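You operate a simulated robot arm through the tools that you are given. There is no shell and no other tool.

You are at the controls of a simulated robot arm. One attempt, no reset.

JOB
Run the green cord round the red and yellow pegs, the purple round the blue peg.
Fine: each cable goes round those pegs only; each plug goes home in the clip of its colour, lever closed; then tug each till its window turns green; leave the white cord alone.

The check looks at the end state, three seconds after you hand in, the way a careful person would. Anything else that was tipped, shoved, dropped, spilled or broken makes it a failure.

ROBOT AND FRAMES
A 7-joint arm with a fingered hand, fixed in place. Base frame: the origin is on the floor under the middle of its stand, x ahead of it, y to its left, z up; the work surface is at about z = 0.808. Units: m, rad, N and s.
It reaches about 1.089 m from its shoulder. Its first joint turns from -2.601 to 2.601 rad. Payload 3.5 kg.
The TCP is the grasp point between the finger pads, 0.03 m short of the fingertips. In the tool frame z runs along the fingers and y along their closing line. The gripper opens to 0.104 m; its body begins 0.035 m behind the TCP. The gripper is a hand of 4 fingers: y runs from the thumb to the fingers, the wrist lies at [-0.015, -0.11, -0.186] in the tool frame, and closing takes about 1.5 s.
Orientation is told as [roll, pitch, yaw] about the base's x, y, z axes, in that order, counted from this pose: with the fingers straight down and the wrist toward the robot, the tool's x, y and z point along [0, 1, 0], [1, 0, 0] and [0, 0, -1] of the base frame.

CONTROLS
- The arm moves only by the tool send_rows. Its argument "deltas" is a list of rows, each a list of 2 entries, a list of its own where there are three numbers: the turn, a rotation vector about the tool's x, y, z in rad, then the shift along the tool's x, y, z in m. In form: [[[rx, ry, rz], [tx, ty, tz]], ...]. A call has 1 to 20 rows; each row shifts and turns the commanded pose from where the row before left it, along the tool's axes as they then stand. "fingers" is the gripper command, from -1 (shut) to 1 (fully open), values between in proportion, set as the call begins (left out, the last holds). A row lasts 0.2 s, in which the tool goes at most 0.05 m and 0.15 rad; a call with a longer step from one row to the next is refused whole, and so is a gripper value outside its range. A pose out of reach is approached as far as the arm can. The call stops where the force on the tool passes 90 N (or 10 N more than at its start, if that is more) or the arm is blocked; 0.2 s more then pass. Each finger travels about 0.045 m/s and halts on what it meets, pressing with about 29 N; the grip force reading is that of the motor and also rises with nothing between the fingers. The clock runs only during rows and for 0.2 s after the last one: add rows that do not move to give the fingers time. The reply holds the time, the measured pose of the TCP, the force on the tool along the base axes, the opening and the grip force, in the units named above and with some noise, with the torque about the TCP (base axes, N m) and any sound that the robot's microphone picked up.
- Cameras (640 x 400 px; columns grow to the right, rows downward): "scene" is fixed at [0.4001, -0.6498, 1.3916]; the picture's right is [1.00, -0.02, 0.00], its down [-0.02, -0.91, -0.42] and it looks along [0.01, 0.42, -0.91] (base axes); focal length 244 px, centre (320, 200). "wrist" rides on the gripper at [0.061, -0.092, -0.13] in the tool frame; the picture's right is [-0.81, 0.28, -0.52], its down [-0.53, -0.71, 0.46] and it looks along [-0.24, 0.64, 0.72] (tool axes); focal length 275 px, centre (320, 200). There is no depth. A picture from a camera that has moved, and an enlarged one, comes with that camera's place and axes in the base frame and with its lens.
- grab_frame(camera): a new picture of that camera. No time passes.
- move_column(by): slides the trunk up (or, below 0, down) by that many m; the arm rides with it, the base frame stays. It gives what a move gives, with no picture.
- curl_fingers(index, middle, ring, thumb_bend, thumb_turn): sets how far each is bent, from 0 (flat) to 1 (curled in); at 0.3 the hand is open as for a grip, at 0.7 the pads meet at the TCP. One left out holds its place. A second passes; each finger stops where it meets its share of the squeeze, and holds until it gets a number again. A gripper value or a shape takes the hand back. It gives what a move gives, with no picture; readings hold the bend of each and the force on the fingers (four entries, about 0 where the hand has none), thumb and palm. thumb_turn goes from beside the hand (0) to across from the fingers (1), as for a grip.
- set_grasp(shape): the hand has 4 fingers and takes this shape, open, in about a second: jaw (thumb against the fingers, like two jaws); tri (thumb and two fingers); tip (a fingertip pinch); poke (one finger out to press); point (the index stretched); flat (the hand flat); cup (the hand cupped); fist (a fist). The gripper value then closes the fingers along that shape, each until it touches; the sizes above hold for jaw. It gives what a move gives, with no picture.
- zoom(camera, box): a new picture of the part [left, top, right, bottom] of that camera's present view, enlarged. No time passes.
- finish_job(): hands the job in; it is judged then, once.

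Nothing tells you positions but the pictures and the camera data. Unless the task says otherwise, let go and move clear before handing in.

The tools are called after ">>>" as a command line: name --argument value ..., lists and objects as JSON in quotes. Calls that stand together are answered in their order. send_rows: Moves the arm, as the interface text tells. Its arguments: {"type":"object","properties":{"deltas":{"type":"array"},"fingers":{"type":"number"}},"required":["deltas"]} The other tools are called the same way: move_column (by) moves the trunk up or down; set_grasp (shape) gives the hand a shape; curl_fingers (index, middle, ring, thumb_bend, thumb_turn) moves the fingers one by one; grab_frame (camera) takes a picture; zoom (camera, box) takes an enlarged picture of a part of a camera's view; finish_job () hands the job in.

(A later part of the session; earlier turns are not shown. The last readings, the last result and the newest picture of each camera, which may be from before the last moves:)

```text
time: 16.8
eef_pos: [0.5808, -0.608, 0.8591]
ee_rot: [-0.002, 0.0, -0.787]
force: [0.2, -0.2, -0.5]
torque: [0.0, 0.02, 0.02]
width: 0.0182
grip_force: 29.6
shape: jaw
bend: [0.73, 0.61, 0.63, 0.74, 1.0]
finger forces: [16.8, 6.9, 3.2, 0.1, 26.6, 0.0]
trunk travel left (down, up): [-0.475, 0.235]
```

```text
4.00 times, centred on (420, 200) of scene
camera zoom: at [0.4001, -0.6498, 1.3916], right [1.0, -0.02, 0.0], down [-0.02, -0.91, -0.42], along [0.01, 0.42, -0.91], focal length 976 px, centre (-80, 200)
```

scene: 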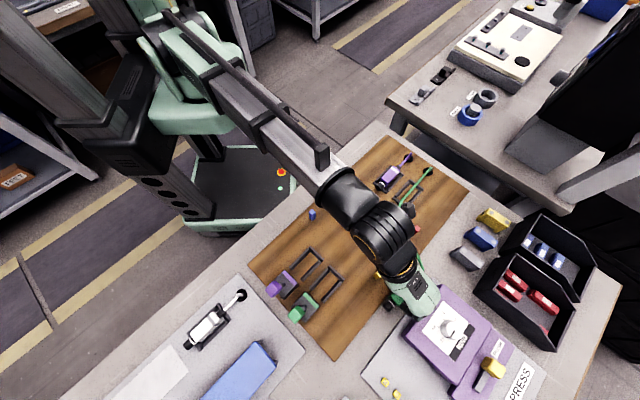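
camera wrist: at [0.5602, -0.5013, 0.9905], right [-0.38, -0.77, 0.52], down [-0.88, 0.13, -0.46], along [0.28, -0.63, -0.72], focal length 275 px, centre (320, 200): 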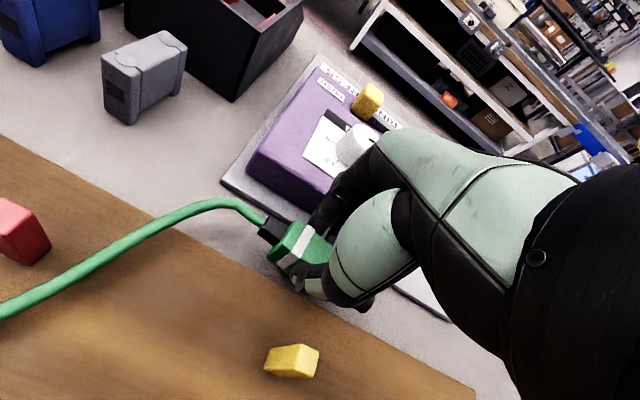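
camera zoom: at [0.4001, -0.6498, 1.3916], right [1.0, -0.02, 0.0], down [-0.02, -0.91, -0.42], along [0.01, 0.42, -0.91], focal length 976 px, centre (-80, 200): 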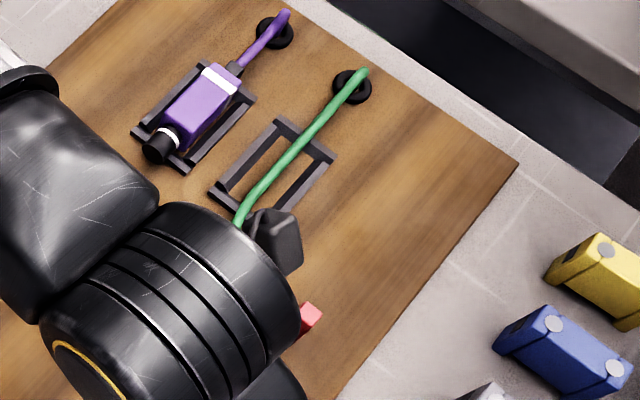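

The cord has settled and it is inside red. I'll lift the plug and take it back past red to undo that, then try again with the plug lower and the cord's tail turned outward.

>>> send_rows --deltas '[[[0, 0, 0], [0, 0.005, -0.02]], [[0, 0, 0], [0, 0.01, -0.025]], [[0, 0, 0], [0.01, 0.01, -0.025]], [[0, 0, 0], [0.03, 0.005, 0]], [[0, 0, 0], [0.03, 0, 0]], [[0, 0, 0], [0.03, 0, 0]], [[0, 0, 0], [0.03, 0, 0]], [[0, 0, 0], [0.03, 0, 0]], [[0, 0, 0], [0, 0, 0]], [[0, 0, 0], [0, 0, 0]], [[0, 0, 0], [0, 0, 0]]]'

>>> grab_frame --camera "wrist"

>>> zoom --camera "scene" --box '[360, 130, 520, 250]'

```text
time: 19.2
eef_pos: [0.7161, -0.5168, 0.9291]
ee_rot: [0.0, -0.002, -0.784]
force: [-0.4, 0.6, -0.5]
torque: [0.01, 0.0, 0.03]
width: 0.0184
grip_force: 28.4
shape: jaw
bend: [0.73, 0.61, 0.63, 0.74, 1.0]
finger forces: [16.7, 6.9, 3.2, 0.1, 26.7, 0.0]
trunk travel left (down, up): [-0.475, 0.235]
```

```text
taken
camera wrist: at [0.6948, -0.4092, 1.0602], right [-0.38, -0.77, 0.52], down [-0.88, 0.13, -0.46], along [0.28, -0.63, -0.72], focal length 275 px, centre (320, 200)
```

wrist: 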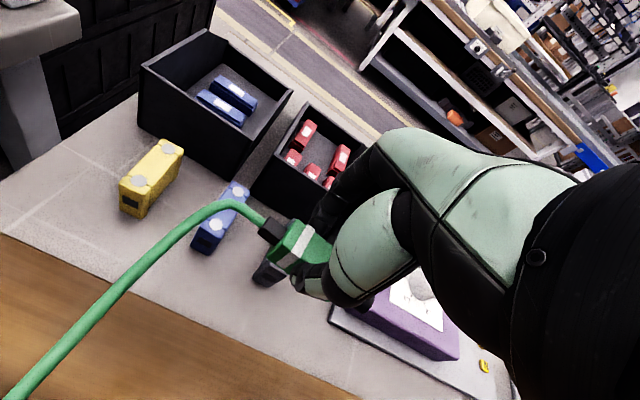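

```text
3.33 times, centred on (440, 190) of scene
camera zoom: at [0.4001, -0.6498, 1.3916], right [1.0, -0.02, 0.0], down [-0.02, -0.91, -0.42], along [0.01, 0.42, -0.91], focal length 813 px, centre (-80, 233)
```

zoom: 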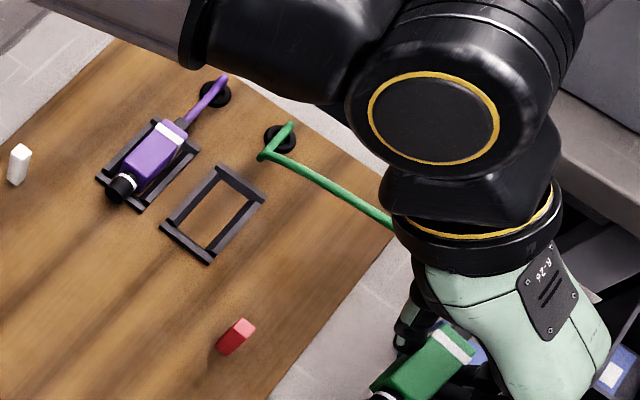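

Very informative: the cord pays out and reels back with about 10 % slack, running straight from a bend near the grommet to the plug. So I'll set the plug down low just past red on the outside, then drag it low from there so red catches the cord.

>>> send_rows --deltas '[[[0, 0, 0], [-0.03, -0.01, 0]], [[0, 0, 0], [-0.03, -0.015, 0]], [[0, 0, 0], [-0.015, -0.013, 0.01]], [[0, 0, 0], [0, 0, 0.02]], [[0, 0, 0], [0, 0, 0.02]], [[0, 0, 0], [0, 0, 0.022]], [[0, 0, 0], [0, 0, 0]], [[0, 0, 0], [0, 0, 0]], [[0, 0, 0], [0, 0, 0]]]'

>>> grab_frame --camera "wrist"

>>> zoom --camera "scene" --box '[360, 150, 520, 270]'

```text
time: 21.2
eef_pos: [0.6359, -0.5428, 0.8563]
ee_rot: [0.001, 0.001, -0.784]
force: [0.0, 0.0, -0.8]
torque: [0.04, 0.01, 0.0]
width: 0.0182
grip_force: 29.1
shape: jaw
bend: [0.73, 0.61, 0.63, 0.74, 1.0]
finger forces: [16.7, 6.7, 3.2, 0.0, 26.7, 0.0]
trunk travel left (down, up): [-0.475, 0.235]
```

```text
taken
camera wrist: at [0.6143, -0.4352, 0.9881], right [-0.38, -0.77, 0.52], down [-0.88, 0.13, -0.46], along [0.28, -0.63, -0.72], focal length 275 px, centre (320, 200)
```

wrist: 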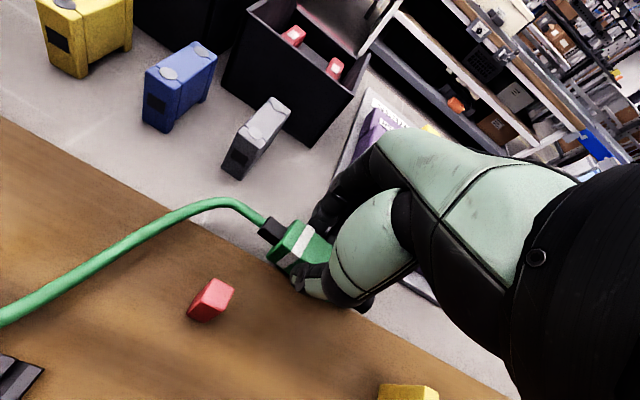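

```text
3.33 times, centred on (440, 210) of scene
camera zoom: at [0.4001, -0.6498, 1.3916], right [1.0, -0.02, 0.0], down [-0.02, -0.91, -0.42], along [0.01, 0.42, -0.91], focal length 813 px, centre (-80, 167)
```

zoom: 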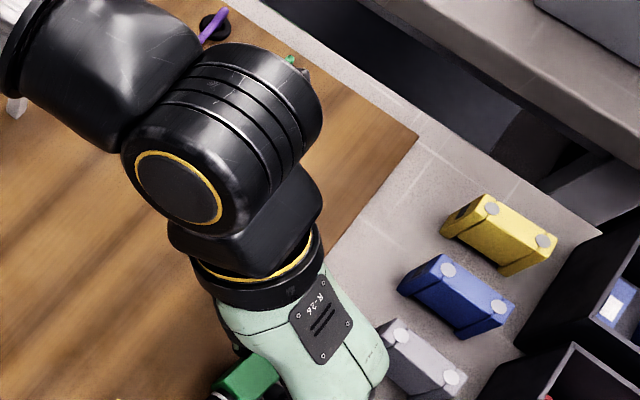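

Now the cord runs outside red and low. I'll drag the plug slowly along the outside, toward yellow, keeping it low, and check that red holds the cord.

>>> send_rows --deltas '[[[0, 0, 0], [-0.01, 0, 0]], [[0, 0, 0], [-0.01, 0, 0]], [[0, 0, 0], [-0.01, 0, 0]], [[0, 0, 0], [-0.01, 0, 0]], [[0, 0, 0], [0, 0, 0]]]'

>>> grab_frame --camera "wrist"

```text
time: 22.4
eef_pos: [0.6069, -0.5716, 0.857]
ee_rot: [0.0, 0.0, -0.786]
force: [0.3, 0.3, -0.5]
torque: [0.0, 0.0, -0.03]
width: 0.0182
grip_force: 29.1
shape: jaw
bend: [0.73, 0.61, 0.63, 0.74, 1.0]
finger forces: [16.8, 6.8, 3.2, 0.1, 26.7, 0.0]
trunk travel left (down, up): [-0.475, 0.235]
```

```text
taken
camera wrist: at [0.5857, -0.4635, 0.9881], right [-0.38, -0.77, 0.52], down [-0.88, 0.13, -0.46], along [0.28, -0.63, -0.72], focal length 275 px, centre (320, 200)
```

wrist: 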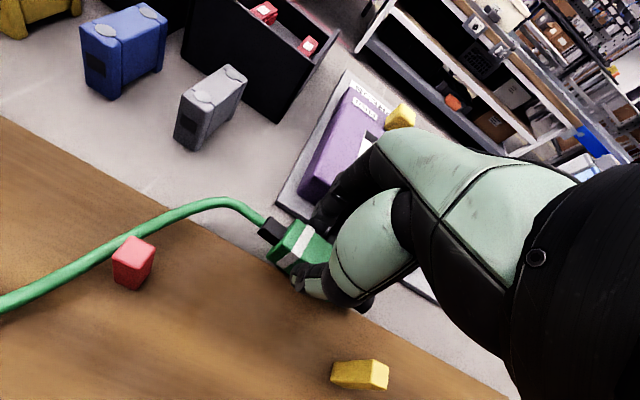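

>>> zoom --camera "wrist" --box '[60, 180, 260, 305]'

```text
3.20 times, centred on (160, 242) of wrist
camera zoom: at [0.5857, -0.4635, 0.9881], right [-0.38, -0.77, 0.52], down [-0.88, 0.13, -0.46], along [0.28, -0.63, -0.72], focal length 881 px, centre (832, 64)
```

zoom: 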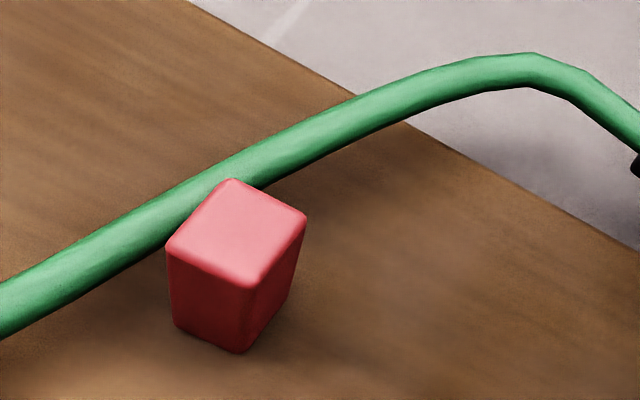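

Red is in front of the cord and holds it low on the outside. Continuing along the outside toward yellow.

>>> send_rows --deltas '[[[0, 0, 0], [-0.012, 0, 0]], [[0, 0, 0], [-0.012, 0, 0]], [[0, 0, 0], [-0.012, 0, 0]], [[0, 0, 0], [-0.012, 0, 0]], [[0, 0, 0], [-0.012, 0, 0]], [[0, 0, 0], [0, 0, 0]]]'

>>> grab_frame --camera "wrist"

>>> zoom --camera "scene" --box '[340, 150, 500, 270]'

```text
time: 23.8
eef_pos: [0.5649, -0.6139, 0.8578]
ee_rot: [0.001, 0.0, -0.787]
force: [0.3, -0.4, -0.7]
torque: [0.02, 0.0, -0.05]
width: 0.0186
grip_force: 29.2
shape: jaw
bend: [0.73, 0.61, 0.63, 0.74, 1.0]
finger forces: [16.8, 6.7, 3.2, 0.1, 26.6, 0.0]
trunk travel left (down, up): [-0.475, 0.235]
```

```text
taken
camera wrist: at [0.5436, -0.5059, 0.9887], right [-0.38, -0.77, 0.52], down [-0.88, 0.13, -0.46], along [0.28, -0.63, -0.72], focal length 275 px, centre (320, 200)
```

wrist: 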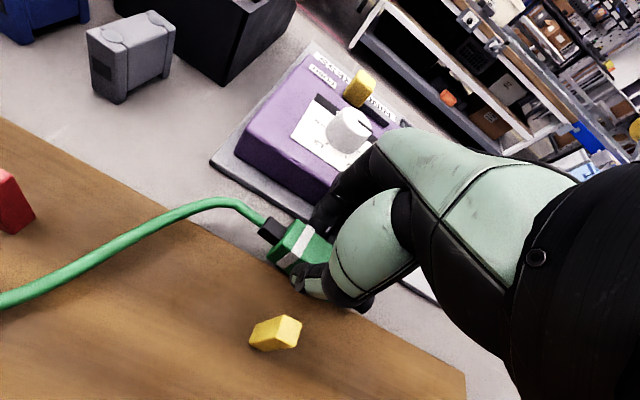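

```text
3.33 times, centred on (420, 210) of scene
camera zoom: at [0.4001, -0.6498, 1.3916], right [1.0, -0.02, 0.0], down [-0.02, -0.91, -0.42], along [0.01, 0.42, -0.91], focal length 813 px, centre (-13, 167)
```

zoom: 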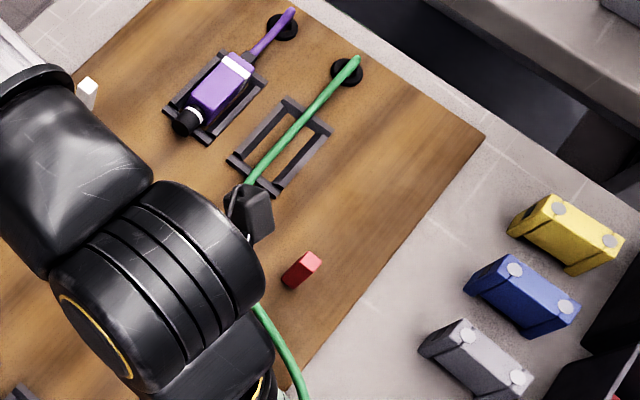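

The cord has slipped over red again, so red isn't holding it at this height. I'll look closely at how the cord leaves its grommet and how high it runs before trying something different.

>>> zoom --camera "scene" --box '[392, 155, 456, 205]'

>>> zoom --camera "scene" --box '[390, 215, 454, 265]'

>>> zoom --camera "wrist" --box '[0, 170, 320, 370]'

```text
8.00 times, centred on (424, 180) of scene
camera zoom: at [0.4001, -0.6498, 1.3916], right [1.0, -0.02, 0.0], down [-0.02, -0.91, -0.42], along [0.01, 0.42, -0.91], focal length 1952 px, centre (-512, 360)
```

zoom: 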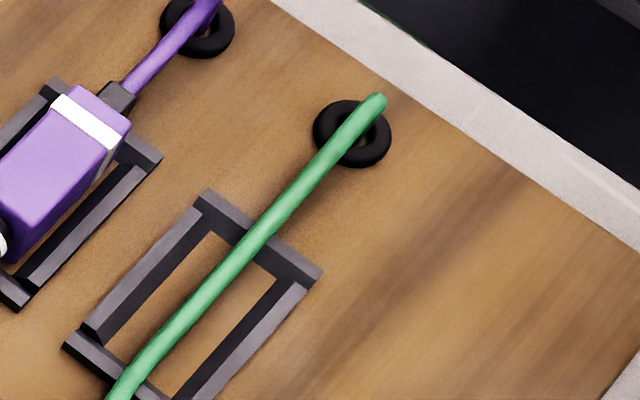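

```text
8.00 times, centred on (422, 240) of scene
camera zoom: at [0.4001, -0.6498, 1.3916], right [1.0, -0.02, 0.0], down [-0.02, -0.91, -0.42], along [0.01, 0.42, -0.91], focal length 1952 px, centre (-496, -120)
```

zoom: 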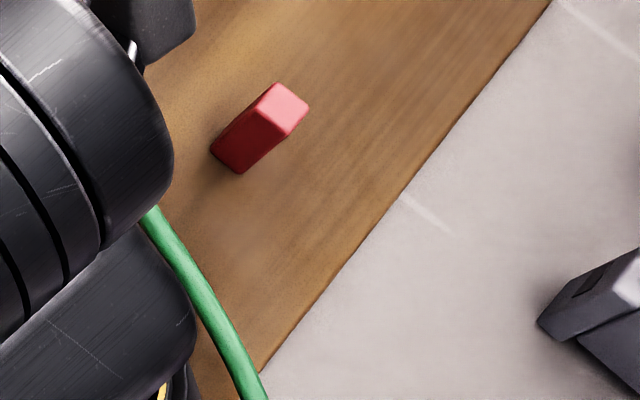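

```text
2.00 times, centred on (160, 270) of wrist
camera zoom: at [0.5436, -0.5059, 0.9887], right [-0.38, -0.77, 0.52], down [-0.88, 0.13, -0.46], along [0.28, -0.63, -0.72], focal length 551 px, centre (640, 60)
```

zoom: 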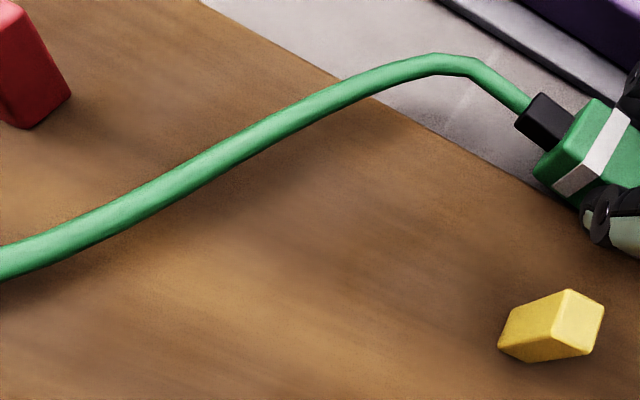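

I think the cord rides close to the peg top, because the plug is slightly raised and the cord arches up behind it. I'll lift back past red, then repeat with the plug tilted tail-down so the cord hugs the board.

>>> send_rows --deltas '[[[0, 0, 0], [0, 0.005, -0.02]], [[0, 0, 0], [0, 0.01, -0.025]], [[0, 0, 0], [0.01, 0.01, -0.025]], [[0, 0, 0], [0.03, 0.01, 0]], [[0, 0, 0], [0.035, 0.005, 0]], [[0, 0, 0], [0.035, 0, 0]], [[0, 0, 0], [0.035, 0, 0]], [[0, 0, 0], [0.035, 0, 0]], [[0, 0, 0], [0, 0, 0]], [[0, 0, 0], [0, 0, 0]]]'

>>> zoom --camera "scene" --box '[360, 130, 520, 250]'

>>> grab_frame --camera "wrist"

```text
time: 26.0
eef_pos: [0.72, -0.5145, 0.9263]
ee_rot: [0.001, -0.002, -0.786]
force: [-0.5, 0.6, -0.5]
torque: [0.02, 0.01, -0.05]
width: 0.018
grip_force: 28.7
shape: jaw
bend: [0.73, 0.61, 0.63, 0.74, 1.0]
finger forces: [16.8, 6.7, 3.2, 0.0, 26.7, 0.1]
trunk travel left (down, up): [-0.475, 0.235]
```

```text
3.33 times, centred on (440, 190) of scene
camera zoom: at [0.4001, -0.6498, 1.3916], right [1.0, -0.02, 0.0], down [-0.02, -0.91, -0.42], along [0.01, 0.42, -0.91], focal length 813 px, centre (-80, 233)
```

zoom: 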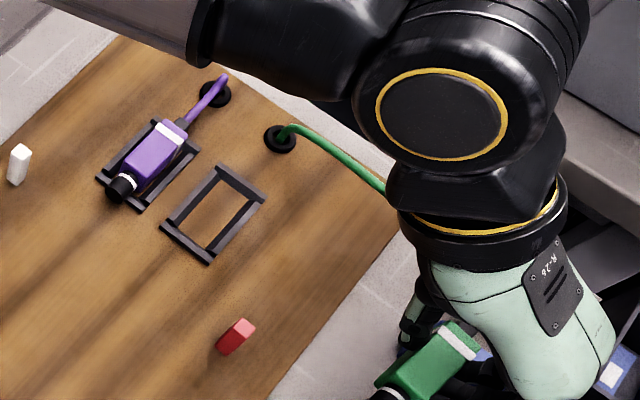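

```text
taken
camera wrist: at [0.6992, -0.4065, 1.0588], right [-0.38, -0.77, 0.52], down [-0.88, 0.13, -0.46], along [0.28, -0.63, -0.72], focal length 275 px, centre (320, 200)
```

wrist: 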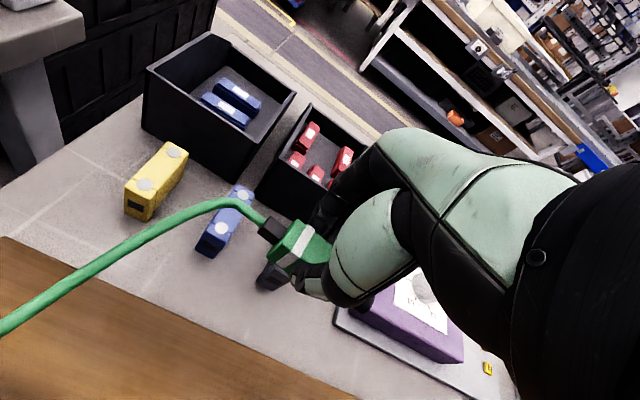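

This time the cord runs cleanly from the grommet straight out to the plug with no snag. I'll come down outside red again, this time tilting the plug tail-down about 20° so the cord stays near the board.

>>> send_rows --deltas '[[[0, 0, 0], [-0.03, -0.005, 0]], [[0, 0, 0], [-0.03, -0.01, 0]], [[0, 0, 0], [-0.015, -0.012, 0.01]], [[0, 0, 0], [0, 0, 0.016]], [[0, -0.12, 0], [0, 0, 0]], [[0, -0.12, 0], [0, 0, 0]], [[0, -0.12, 0], [0, 0, 0]], [[0, 0, 0], [0.006, 0, 0.016]], [[0, 0, 0], [0.006, 0, 0.0158]], [[0, 0, 0], [0, 0, 0]], [[0, 0, 0], [0, 0, 0]]]'

>>> grab_frame --camera "wrist"

>>> zoom --camera "scene" --box '[360, 150, 520, 270]'

```text
time: 28.4
eef_pos: [0.6484, -0.5483, 0.8686]
ee_rot: [-0.36, 0.001, -0.785]
force: [0.0, 0.4, -1.5]
torque: [0.03, 0.05, 0.0]
width: 0.0182
grip_force: 29.0
shape: jaw
bend: [0.73, 0.61, 0.63, 0.75, 1.0]
finger forces: [16.9, 6.5, 3.2, 0.0, 26.7, 0.0]
trunk travel left (down, up): [-0.475, 0.235]
```

```text
taken
camera wrist: at [0.6566, -0.4111, 0.9693], right [-0.21, -0.6, 0.77], down [-0.97, 0.04, -0.24], along [0.11, -0.8, -0.59], focal length 275 px, centre (320, 200)
```

wrist: 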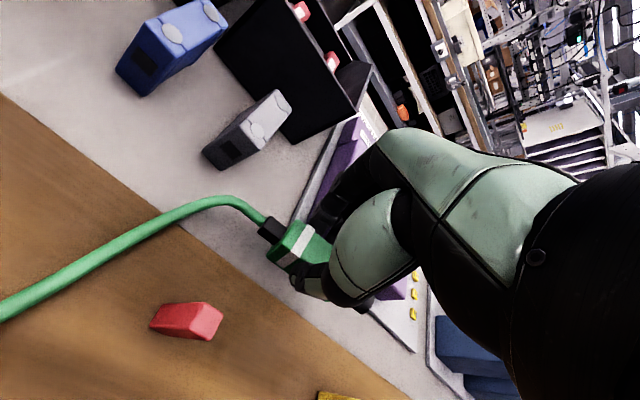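

```text
3.33 times, centred on (440, 210) of scene
camera zoom: at [0.4001, -0.6498, 1.3916], right [1.0, -0.02, 0.0], down [-0.02, -0.91, -0.42], along [0.01, 0.42, -0.91], focal length 813 px, centre (-80, 167)
```

zoom: 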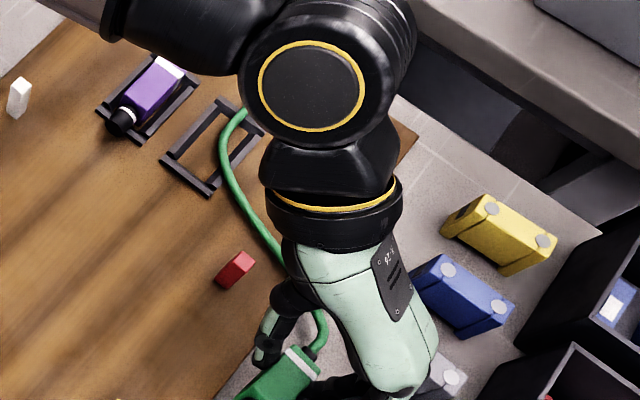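

The tilted view is clearer: the cord makes a smooth S and passes outside red. I'll lower a touch more and drag slowly toward yellow, checking at each step.

>>> send_rows --deltas '[[[0, 0, 0], [0.0021, 0, 0.0056]], [[0, 0, 0], [-0.00936, 0, 0.00352]], [[0, 0, 0], [-0.00936, 0, 0.00352]], [[0, 0, 0], [-0.00936, 0, 0.00352]], [[0, 0, 0], [0, 0, 0]], [[0, 0, 0], [0, 0, 0]]]'

>>> grab_frame --camera "wrist"

>>> zoom --camera "scene" --box '[350, 150, 510, 270]'

```text
time: 29.8
eef_pos: [0.6258, -0.572, 0.8623]
ee_rot: [-0.358, -0.001, -0.785]
force: [0.0, 0.3, -0.2]
torque: [0.01, -0.03, -0.04]
width: 0.0183
grip_force: 29.0
shape: jaw
bend: [0.73, 0.61, 0.63, 0.75, 1.0]
finger forces: [16.9, 6.5, 3.2, 0.1, 26.8, 0.0]
trunk travel left (down, up): [-0.475, 0.235]
```

```text
taken
camera wrist: at [0.6354, -0.4322, 0.9628], right [-0.21, -0.6, 0.77], down [-0.97, 0.04, -0.24], along [0.11, -0.8, -0.59], focal length 275 px, centre (320, 200)
```

wrist: 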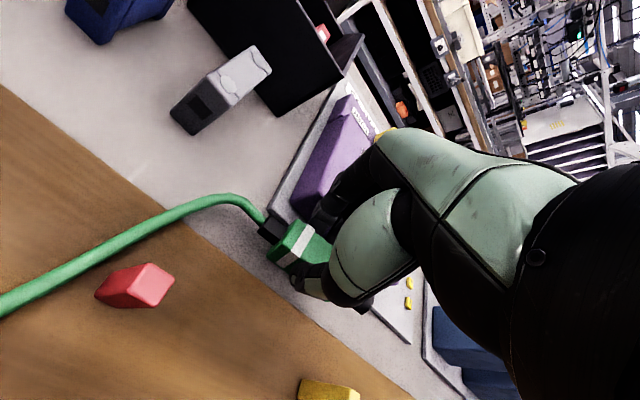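

```text
3.33 times, centred on (430, 210) of scene
camera zoom: at [0.4001, -0.6498, 1.3916], right [1.0, -0.02, 0.0], down [-0.02, -0.91, -0.42], along [0.01, 0.42, -0.91], focal length 813 px, centre (-47, 167)
```

zoom: 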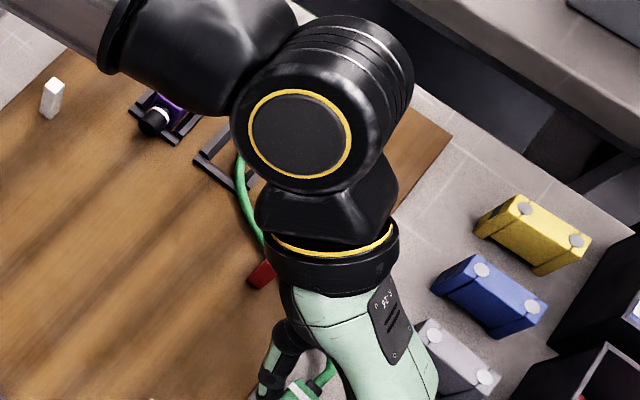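

>>> send_rows --deltas '[[[0, 0, 0], [-0.00936, 0, 0.00352]], [[0, 0, 0], [-0.00936, 0, 0.00352]], [[0, 0, 0], [0, 0, 0]], [[0, 0, 0], [0, 0, 0]]]'

>>> zoom --camera "wrist" --box '[0, 160, 320, 360]'

>>> zoom --camera "scene" --box '[380, 180, 460, 240]'

```text
time: 30.8
eef_pos: [0.6129, -0.5826, 0.8614]
ee_rot: [-0.358, 0.0, -0.784]
force: [0.5, 0.3, -0.7]
torque: [0.04, 0.0, 0.01]
width: 0.0184
grip_force: 29.5
shape: jaw
bend: [0.73, 0.61, 0.63, 0.75, 1.0]
finger forces: [16.9, 6.7, 3.2, 0.1, 26.7, 0.1]
trunk travel left (down, up): [-0.475, 0.235]
```

```text
2.00 times, centred on (160, 260) of wrist
camera zoom: at [0.621, -0.4464, 0.9628], right [-0.21, -0.6, 0.77], down [-0.97, 0.04, -0.24], along [0.11, -0.8, -0.59], focal length 551 px, centre (640, 80)
```

zoom: 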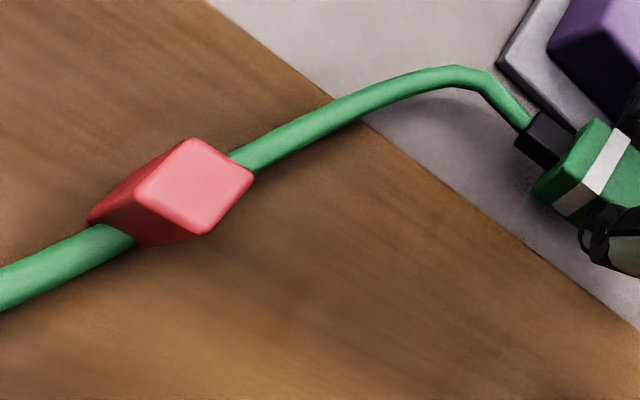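

```text
6.67 times, centred on (420, 210) of scene
camera zoom: at [0.4001, -0.6498, 1.3916], right [1.0, -0.02, 0.0], down [-0.02, -0.91, -0.42], along [0.01, 0.42, -0.91], focal length 1626 px, centre (-347, 133)
```

zoom: 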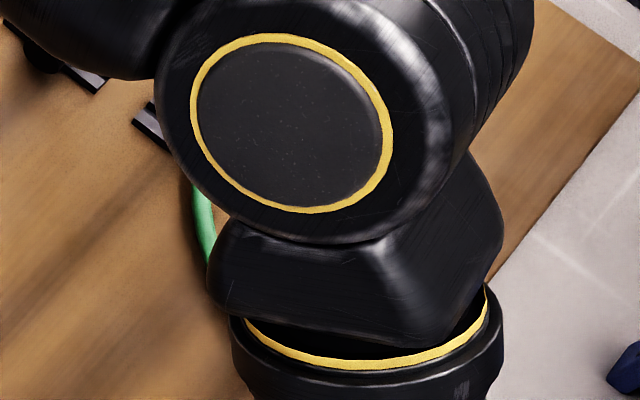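

The cord is clearly behind red and low, emerging near the peg's base. Continuing in small steps.

>>> send_rows --deltas '[[[0, 0, 0], [-0.00936, 0, 0.00352]], [[0, 0, 0], [-0.00936, 0, 0.00352]], [[0, 0, 0], [0, 0, 0]], [[0, 0, 0], [0, 0, 0]]]'

>>> zoom --camera "wrist" --box '[0, 160, 320, 360]'

>>> grab_frame --camera "scene"

```text
time: 31.8
eef_pos: [0.5989, -0.5981, 0.861]
ee_rot: [-0.36, -0.001, -0.785]
force: [-0.5, -0.1, -0.5]
torque: [0.01, 0.0, -0.04]
width: 0.0182
grip_force: 28.9
shape: jaw
bend: [0.73, 0.61, 0.63, 0.75, 1.0]
finger forces: [16.9, 6.5, 3.2, 0.1, 26.8, 0.0]
trunk travel left (down, up): [-0.475, 0.235]
```

```text
2.00 times, centred on (160, 260) of wrist
camera zoom: at [0.6071, -0.4607, 0.9631], right [-0.21, -0.6, 0.77], down [-0.97, 0.04, -0.24], along [0.11, -0.8, -0.59], focal length 551 px, centre (640, 80)
```

zoom: 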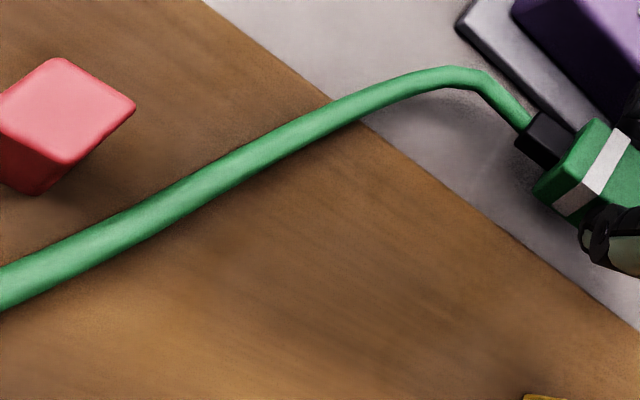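

```text
taken
```

scene: 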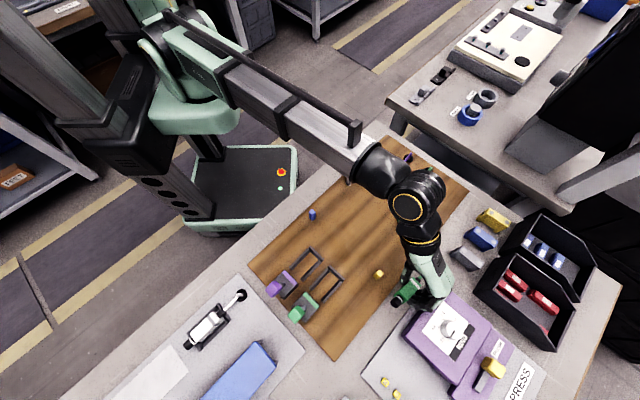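

Comparing frames, the cord keeps exactly the same shape as it crosses red, so the peg isn't deflecting it while it's this slack. I'll level the plug and carry on low around the outside of yellow, to see how the cord behaves once the line from grommet to plug sweeps across the pegs.

>>> send_rows --deltas '[[[0, 0.12, 0], [0, 0, 0]], [[0, 0.12, 0], [0, 0, 0]], [[0, 0.12, 0], [0, 0, 0]], [[0, 0, 0], [-0.012, -0.0013, 0.0004]], [[0, 0, 0], [-0.012, -0.0013, 0.0004]], [[0, 0, 0], [-0.012, -0.0013, 0.0004]], [[0, 0, 0], [-0.012, -0.0013, 0.0004]], [[0, 0, 0], [-0.012, -0.0013, 0.0004]], [[0, 0, 0], [-0.012, -0.0013, 0.0004]], [[0, 0, 0], [-0.012, -0.0013, 0.0004]], [[0, 0, 0], [-0.012, -0.0013, 0.0004]], [[0, 0, 0], [-0.012, -0.0013, 0.0004]], [[0, 0, 0], [-0.012, -0.0013, 0.0004]], [[0, 0, 0], [0, 0, 0]], [[0, 0, 0], [0, 0, 0]]]'

>>> grab_frame --camera "wrist"

>>> grab_frame --camera "scene"

>>> zoom --camera "scene" --box '[330, 140, 490, 300]'

```text
time: 35.0
eef_pos: [0.5056, -0.6744, 0.8575]
ee_rot: [0.0, 0.0, -0.786]
force: [-0.4, 0.1, -1.0]
torque: [0.01, -0.02, 0.0]
width: 0.0184
grip_force: 29.2
shape: jaw
bend: [0.73, 0.61, 0.63, 0.75, 1.0]
finger forces: [17.1, 6.5, 3.2, 0.1, 26.7, 0.0]
trunk travel left (down, up): [-0.475, 0.235]
```

```text
taken
camera wrist: at [0.4837, -0.5655, 0.9888], right [-0.38, -0.77, 0.52], down [-0.88, 0.13, -0.46], along [0.28, -0.63, -0.72], focal length 275 px, centre (320, 200)
```

wrist: 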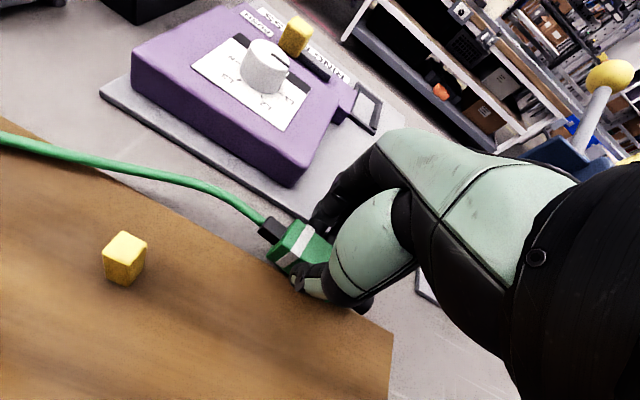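

```text
taken
```

scene: 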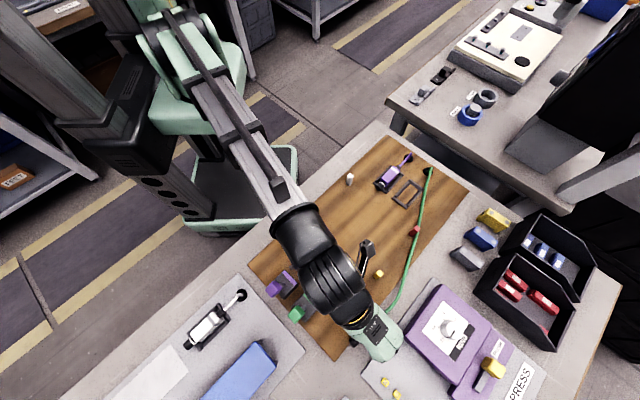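

```text
2.50 times, centred on (410, 220) of scene
camera zoom: at [0.4001, -0.6498, 1.3916], right [1.0, -0.02, 0.0], down [-0.02, -0.91, -0.42], along [0.01, 0.42, -0.91], focal length 610 px, centre (95, 150)
```

zoom: 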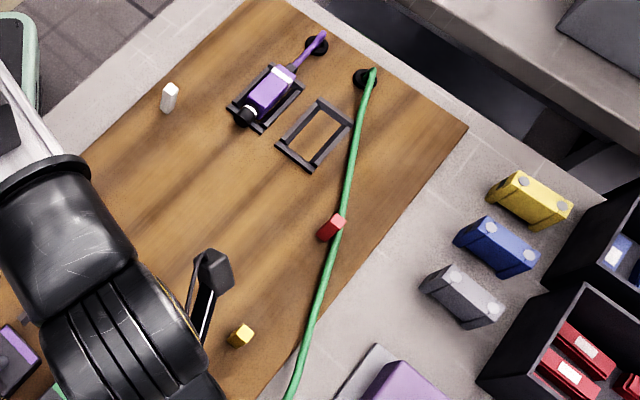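

Now it makes sense. With the plug past the pegs, the cord has drawn straight and lies against the outer side of red, and it's outside yellow too. Next I swing the plug inward, low, so the cord wraps yellow.

>>> send_rows --deltas '[[[0, 0, 0], [0.001, -0.012, 0]], [[0, 0, 0], [0.001, -0.012, 0]], [[0, 0, 0], [0.001, -0.012, 0]], [[0, 0, 0], [0.001, -0.012, 0]], [[0, 0, 0], [0.001, -0.012, 0]], [[0, 0, 0], [0.001, -0.012, 0]], [[0, 0, 0], [0.001, -0.01, 0]], [[0, 0, 0], [0, 0, 0]], [[0, 0, 0], [0, 0, 0]]]'

>>> grab_frame --camera "wrist"

>>> zoom --camera "scene" --box '[290, 140, 450, 340]'

```text
time: 37.0
eef_pos: [0.4514, -0.6115, 0.8586]
ee_rot: [-0.002, 0.001, -0.785]
force: [0.9, 0.3, -1.0]
torque: [0.01, 0.02, 0.03]
width: 0.0181
grip_force: 29.1
shape: jaw
bend: [0.73, 0.61, 0.63, 0.75, 1.0]
finger forces: [17.1, 6.6, 3.2, 0.1, 26.7, 0.0]
trunk travel left (down, up): [-0.475, 0.235]
```

```text
taken
camera wrist: at [0.4306, -0.5032, 0.9896], right [-0.38, -0.77, 0.52], down [-0.88, 0.13, -0.46], along [0.28, -0.63, -0.72], focal length 275 px, centre (320, 200)
```

wrist: 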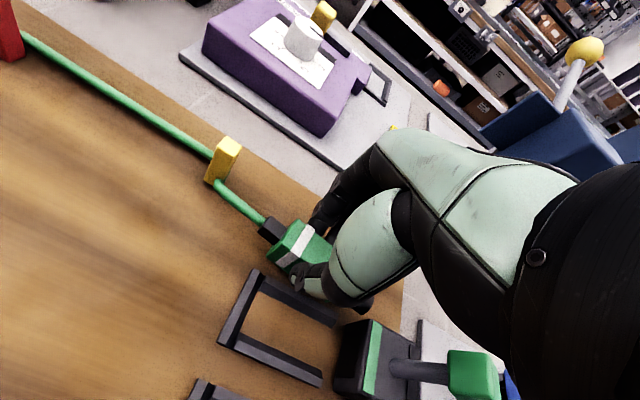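

```text
2.00 times, centred on (370, 240) of scene
camera zoom: at [0.4001, -0.6498, 1.3916], right [1.0, -0.02, 0.0], down [-0.02, -0.91, -0.42], along [0.01, 0.42, -0.91], focal length 488 px, centre (220, 120)
```

zoom: 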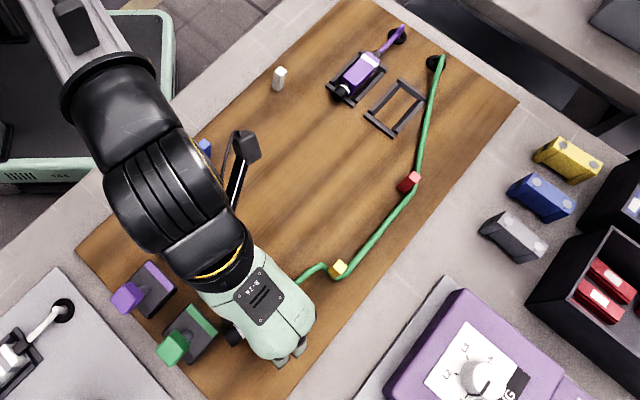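

The cord now wraps red and yellow on the outside and leads to the plug. I'll zoom in on the U-frame and clip from here to line up the entry.

>>> zoom --camera "wrist" --box '[200, 180, 520, 400]'

>>> zoom --camera "scene" --box '[280, 250, 376, 330]'

```text
1.82 times, centred on (360, 290) of wrist
camera zoom: at [0.4306, -0.5032, 0.9896], right [-0.38, -0.77, 0.52], down [-0.88, 0.13, -0.46], along [0.28, -0.63, -0.72], focal length 500 px, centre (247, 36)
```

zoom: 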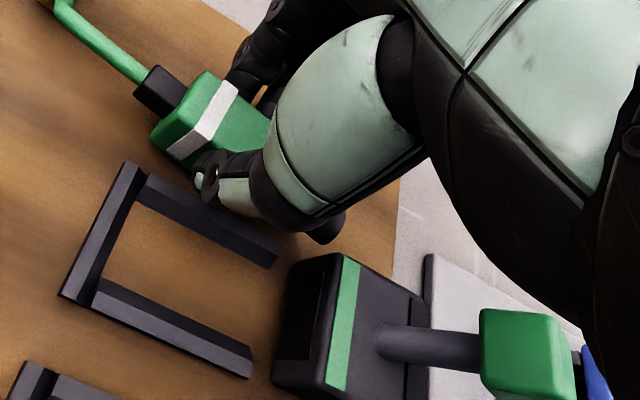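

```text
5.00 times, centred on (328, 290) of scene
camera zoom: at [0.4001, -0.6498, 1.3916], right [1.0, -0.02, 0.0], down [-0.02, -0.91, -0.42], along [0.01, 0.42, -0.91], focal length 1220 px, centre (280, -250)
```

zoom: 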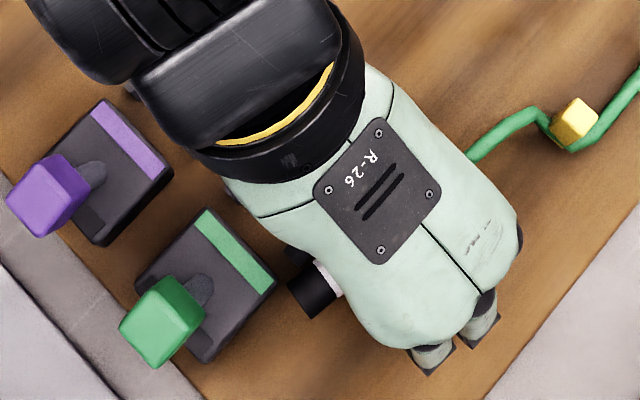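

The U-frame centre is about 40 mm inward of the plug, and the cord stays low around yellow. I'll raise only 3 mm to clear the rail and move over the frame.

>>> send_rows --deltas '[[[0, 0, 0], [0.002, 0, -0.003]], [[0, 0, 0], [0.001, -0.01, 0]], [[0, 0, 0], [0.001, -0.01, 0]], [[0, 0, 0], [0.001, -0.01, 0]], [[0, 0, 0], [0, -0.01, 0]], [[0, 0, 0], [0, 0, 0]], [[0, 0, 0], [0, 0, 0]]]'

>>> zoom --camera "wrist" --box '[200, 180, 520, 400]'

>>> zoom --camera "scene" --box '[270, 230, 398, 330]'

```text
time: 38.6
eef_pos: [0.4262, -0.5794, 0.8606]
ee_rot: [0.0, 0.001, -0.785]
force: [0.5, 0.6, -0.9]
torque: [-0.02, 0.0, -0.02]
width: 0.018
grip_force: 29.0
shape: jaw
bend: [0.73, 0.61, 0.63, 0.75, 1.0]
finger forces: [17.0, 6.5, 3.2, 0.0, 26.8, 0.1]
trunk travel left (down, up): [-0.475, 0.235]
```

```text
1.82 times, centred on (360, 290) of wrist
camera zoom: at [0.406, -0.4714, 0.9921], right [-0.38, -0.77, 0.52], down [-0.88, 0.13, -0.46], along [0.28, -0.63, -0.72], focal length 500 px, centre (247, 36)
```

zoom: 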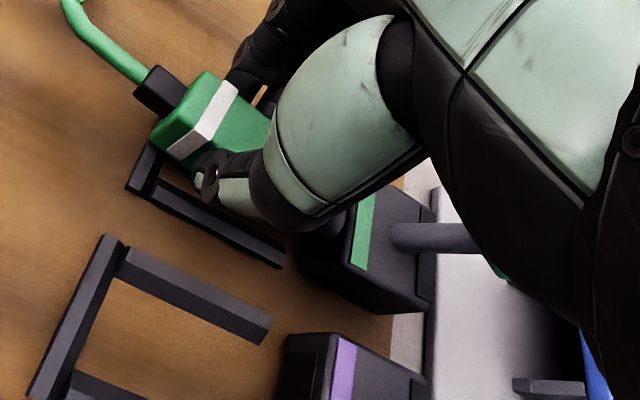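

```text
4.00 times, centred on (334, 280) of scene
camera zoom: at [0.4001, -0.6498, 1.3916], right [1.0, -0.02, 0.0], down [-0.02, -0.91, -0.42], along [0.01, 0.42, -0.91], focal length 976 px, centre (264, -120)
```

zoom: 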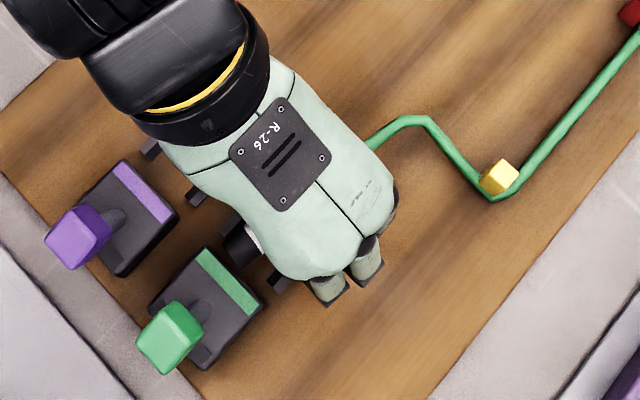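

>>> zoom --camera "scene" --box '[296, 275, 360, 315]'

>>> zoom --camera "wrist" --box '[240, 200, 432, 330]'

```text
10.00 times, centred on (328, 295) of scene
camera zoom: at [0.4001, -0.6498, 1.3916], right [1.0, -0.02, 0.0], down [-0.02, -0.91, -0.42], along [0.01, 0.42, -0.91], focal length 2440 px, centre (240, -750)
```

zoom: 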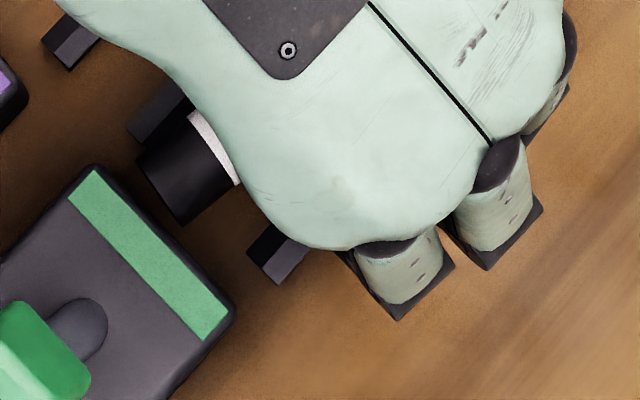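

```text
3.08 times, centred on (336, 265) of wrist
camera zoom: at [0.406, -0.4714, 0.9921], right [-0.38, -0.77, 0.52], down [-0.88, 0.13, -0.46], along [0.28, -0.63, -0.72], focal length 847 px, centre (271, 0)
```

zoom: 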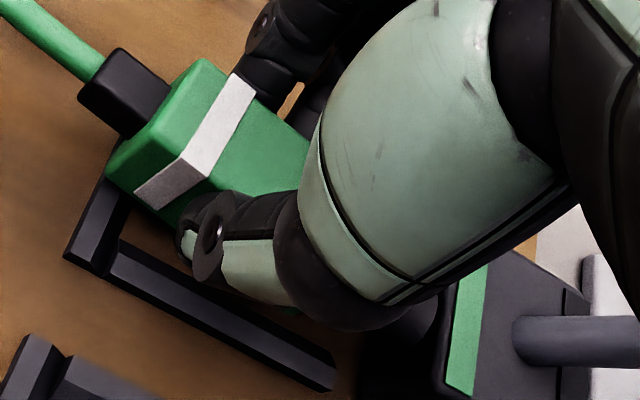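

The close view shows the plug sits about 10° yawed in my grip, with the nose toward the inner side and about 7 mm off centre at the tip. I'll rotate the hand back by that amount and check the alignment again.

>>> send_rows --deltas '[[[0, 0, -0.085], [0, 0, 0]], [[0, 0, -0.085], [0, 0, 0]], [[0, 0, 0], [0, 0, 0]]]'

>>> zoom --camera "scene" --box '[296, 275, 360, 315]'

>>> zoom --camera "wrist" --box '[200, 180, 520, 400]'

```text
time: 39.4
eef_pos: [0.4262, -0.5787, 0.8599]
ee_rot: [-0.001, 0.0, -0.615]
force: [-0.2, 1.1, -0.9]
torque: [0.01, 0.01, 0.0]
width: 0.0179
grip_force: 28.8
shape: jaw
bend: [0.73, 0.61, 0.63, 0.75, 1.0]
finger forces: [17.0, 6.5, 3.2, 0.0, 26.7, 0.1]
trunk travel left (down, up): [-0.475, 0.235]
```

```text
10.00 times, centred on (328, 295) of scene
camera zoom: at [0.4001, -0.6498, 1.3916], right [1.0, -0.02, 0.0], down [-0.02, -0.91, -0.42], along [0.01, 0.42, -0.91], focal length 2440 px, centre (240, -750)
```

zoom: 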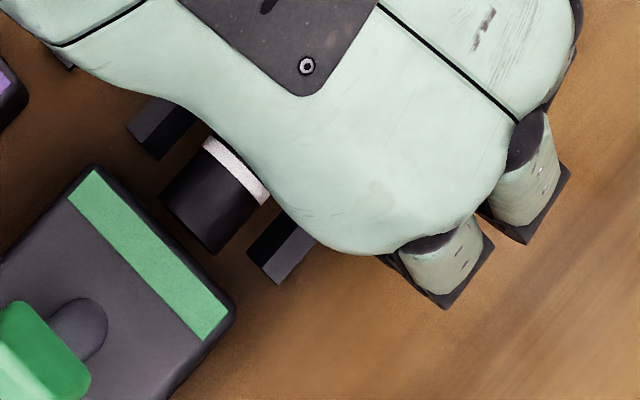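

```text
1.82 times, centred on (360, 290) of wrist
camera zoom: at [0.3877, -0.4765, 0.9919], right [-0.24, -0.82, 0.52], down [-0.89, -0.02, -0.46], along [0.39, -0.57, -0.72], focal length 500 px, centre (247, 36)
```

zoom: 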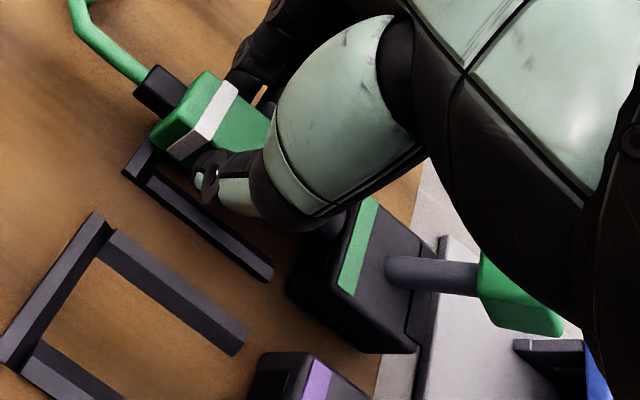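

The nose is now aligned to within about 2° and 1–2 mm of the clip's centre. I'll lower slightly and start feeding it in, watching the force.

>>> send_rows --deltas '[[[0, 0, 0], [0.0002, -0.0015, 0.003]], [[0, 0, 0], [0, 0, 0.002]], [[0, 0, 0], [-0.0039, -0.0007, 0]], [[0, 0, 0], [-0.0039, -0.0007, 0]], [[0, 0, 0], [0, 0, 0]]]'

>>> zoom --camera "scene" --box '[296, 275, 360, 315]'

>>> zoom --camera "wrist" --box '[200, 180, 520, 400]'

```text
time: 40.6
eef_pos: [0.4199, -0.5827, 0.8555]
ee_rot: [-0.001, 0.0, -0.617]
force: [0.7, 0.3, 0.1]
torque: [-0.01, 0.03, -0.02]
width: 0.0183
grip_force: 29.0
shape: jaw
bend: [0.73, 0.61, 0.64, 0.75, 1.0]
finger forces: [17.1, 6.5, 3.4, 0.0, 26.9, 0.0]
trunk travel left (down, up): [-0.475, 0.235]
```

```text
10.00 times, centred on (328, 295) of scene
camera zoom: at [0.4001, -0.6498, 1.3916], right [1.0, -0.02, 0.0], down [-0.02, -0.91, -0.42], along [0.01, 0.42, -0.91], focal length 2440 px, centre (240, -750)
```

zoom: 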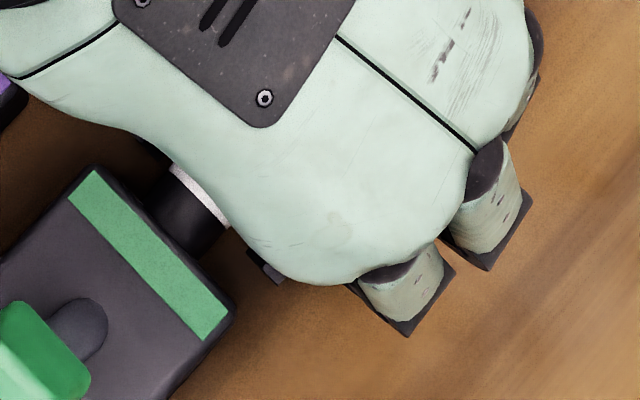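

```text
1.82 times, centred on (360, 290) of wrist
camera zoom: at [0.3806, -0.481, 0.9869], right [-0.24, -0.82, 0.52], down [-0.89, -0.02, -0.46], along [0.39, -0.57, -0.72], focal length 500 px, centre (247, 36)
```

zoom: 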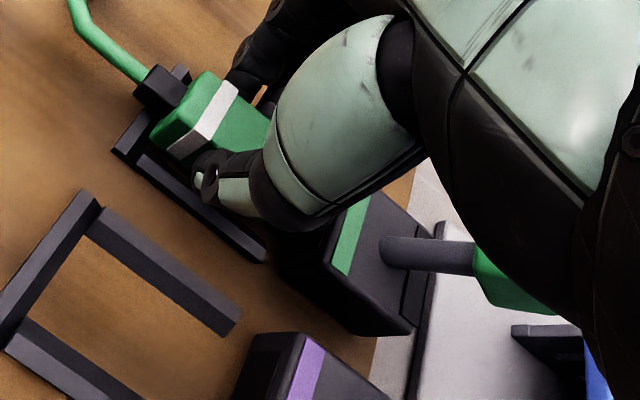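

The nose is entering the socket with no resistance. Pushing further in small steps.

>>> send_rows --deltas '[[[0, 0, 0], [-0.0039, -0.0007, 0.001]], [[0, 0, 0], [-0.0039, -0.0007, 0.001]], [[0, 0, 0], [0, 0, 0]]]'

>>> zoom --camera "wrist" --box '[200, 180, 520, 400]'

>>> zoom --camera "scene" --box '[296, 275, 360, 315]'

```text
time: 41.4
eef_pos: [0.414, -0.5891, 0.8549]
ee_rot: [0.001, 0.0, -0.615]
force: [0.8, -0.2, 0.2]
torque: [0.01, -0.04, 0.04]
width: 0.018
grip_force: 28.7
shape: jaw
bend: [0.73, 0.61, 0.64, 0.75, 1.0]
finger forces: [17.2, 6.5, 3.3, 0.1, 26.8, 0.0]
trunk travel left (down, up): [-0.475, 0.235]
```

```text
1.82 times, centred on (360, 290) of wrist
camera zoom: at [0.3754, -0.4864, 0.9852], right [-0.24, -0.82, 0.52], down [-0.89, -0.02, -0.46], along [0.39, -0.57, -0.72], focal length 500 px, centre (247, 36)
```

zoom: 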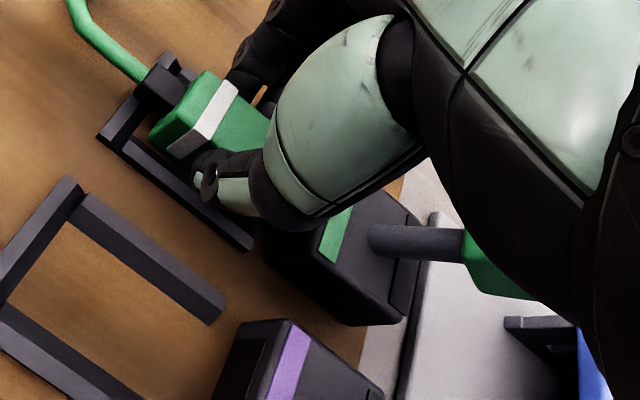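

```text
10.00 times, centred on (328, 295) of scene
camera zoom: at [0.4001, -0.6498, 1.3916], right [1.0, -0.02, 0.0], down [-0.02, -0.91, -0.42], along [0.01, 0.42, -0.91], focal length 2440 px, centre (240, -750)
```

zoom: 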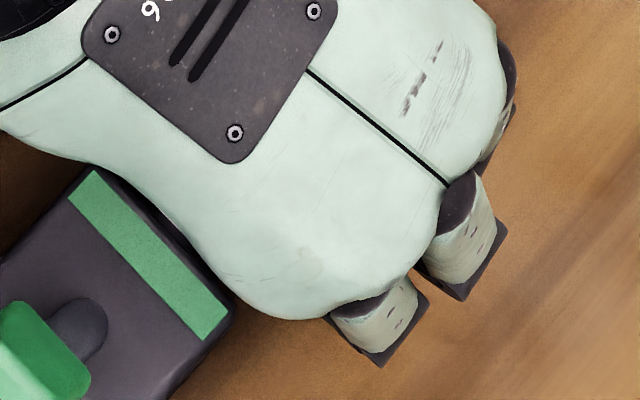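

>>> send_rows --deltas '[[[0, 0, 0], [-0.003, -0.0005, 0.001]], [[0, 0, 0], [-0.003, -0.0005, 0.0005]], [[0, 0, 0], [0, 0, 0]]]'

>>> zoom --camera "wrist" --box '[200, 180, 520, 400]'

```text
time: 42.2
eef_pos: [0.4118, -0.5922, 0.8526]
ee_rot: [-0.001, 0.001, -0.614]
force: [16.9, 13.0, 4.4]
torque: [0.26, -0.42, 0.28]
width: 0.0184
grip_force: 29.2
shape: jaw
bend: [0.73, 0.61, 0.64, 0.75, 0.99]
finger forces: [17.7, 7.7, 3.8, 0.0, 26.5, 0.1]
trunk travel left (down, up): [-0.475, 0.235]
```

```text
1.82 times, centred on (360, 290) of wrist
camera zoom: at [0.3729, -0.4887, 0.9843], right [-0.24, -0.82, 0.52], down [-0.89, -0.02, -0.46], along [0.39, -0.57, -0.72], focal length 500 px, centre (247, 36)
```

zoom: 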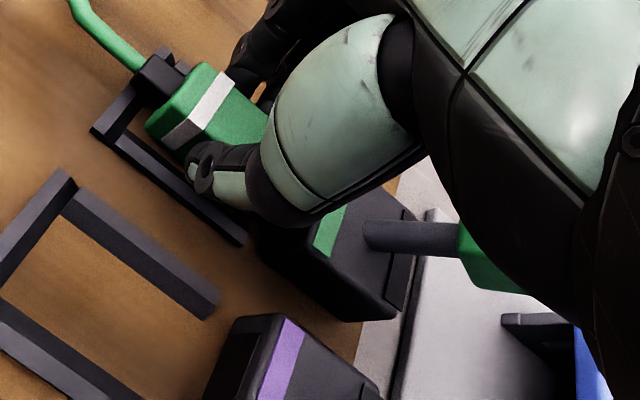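

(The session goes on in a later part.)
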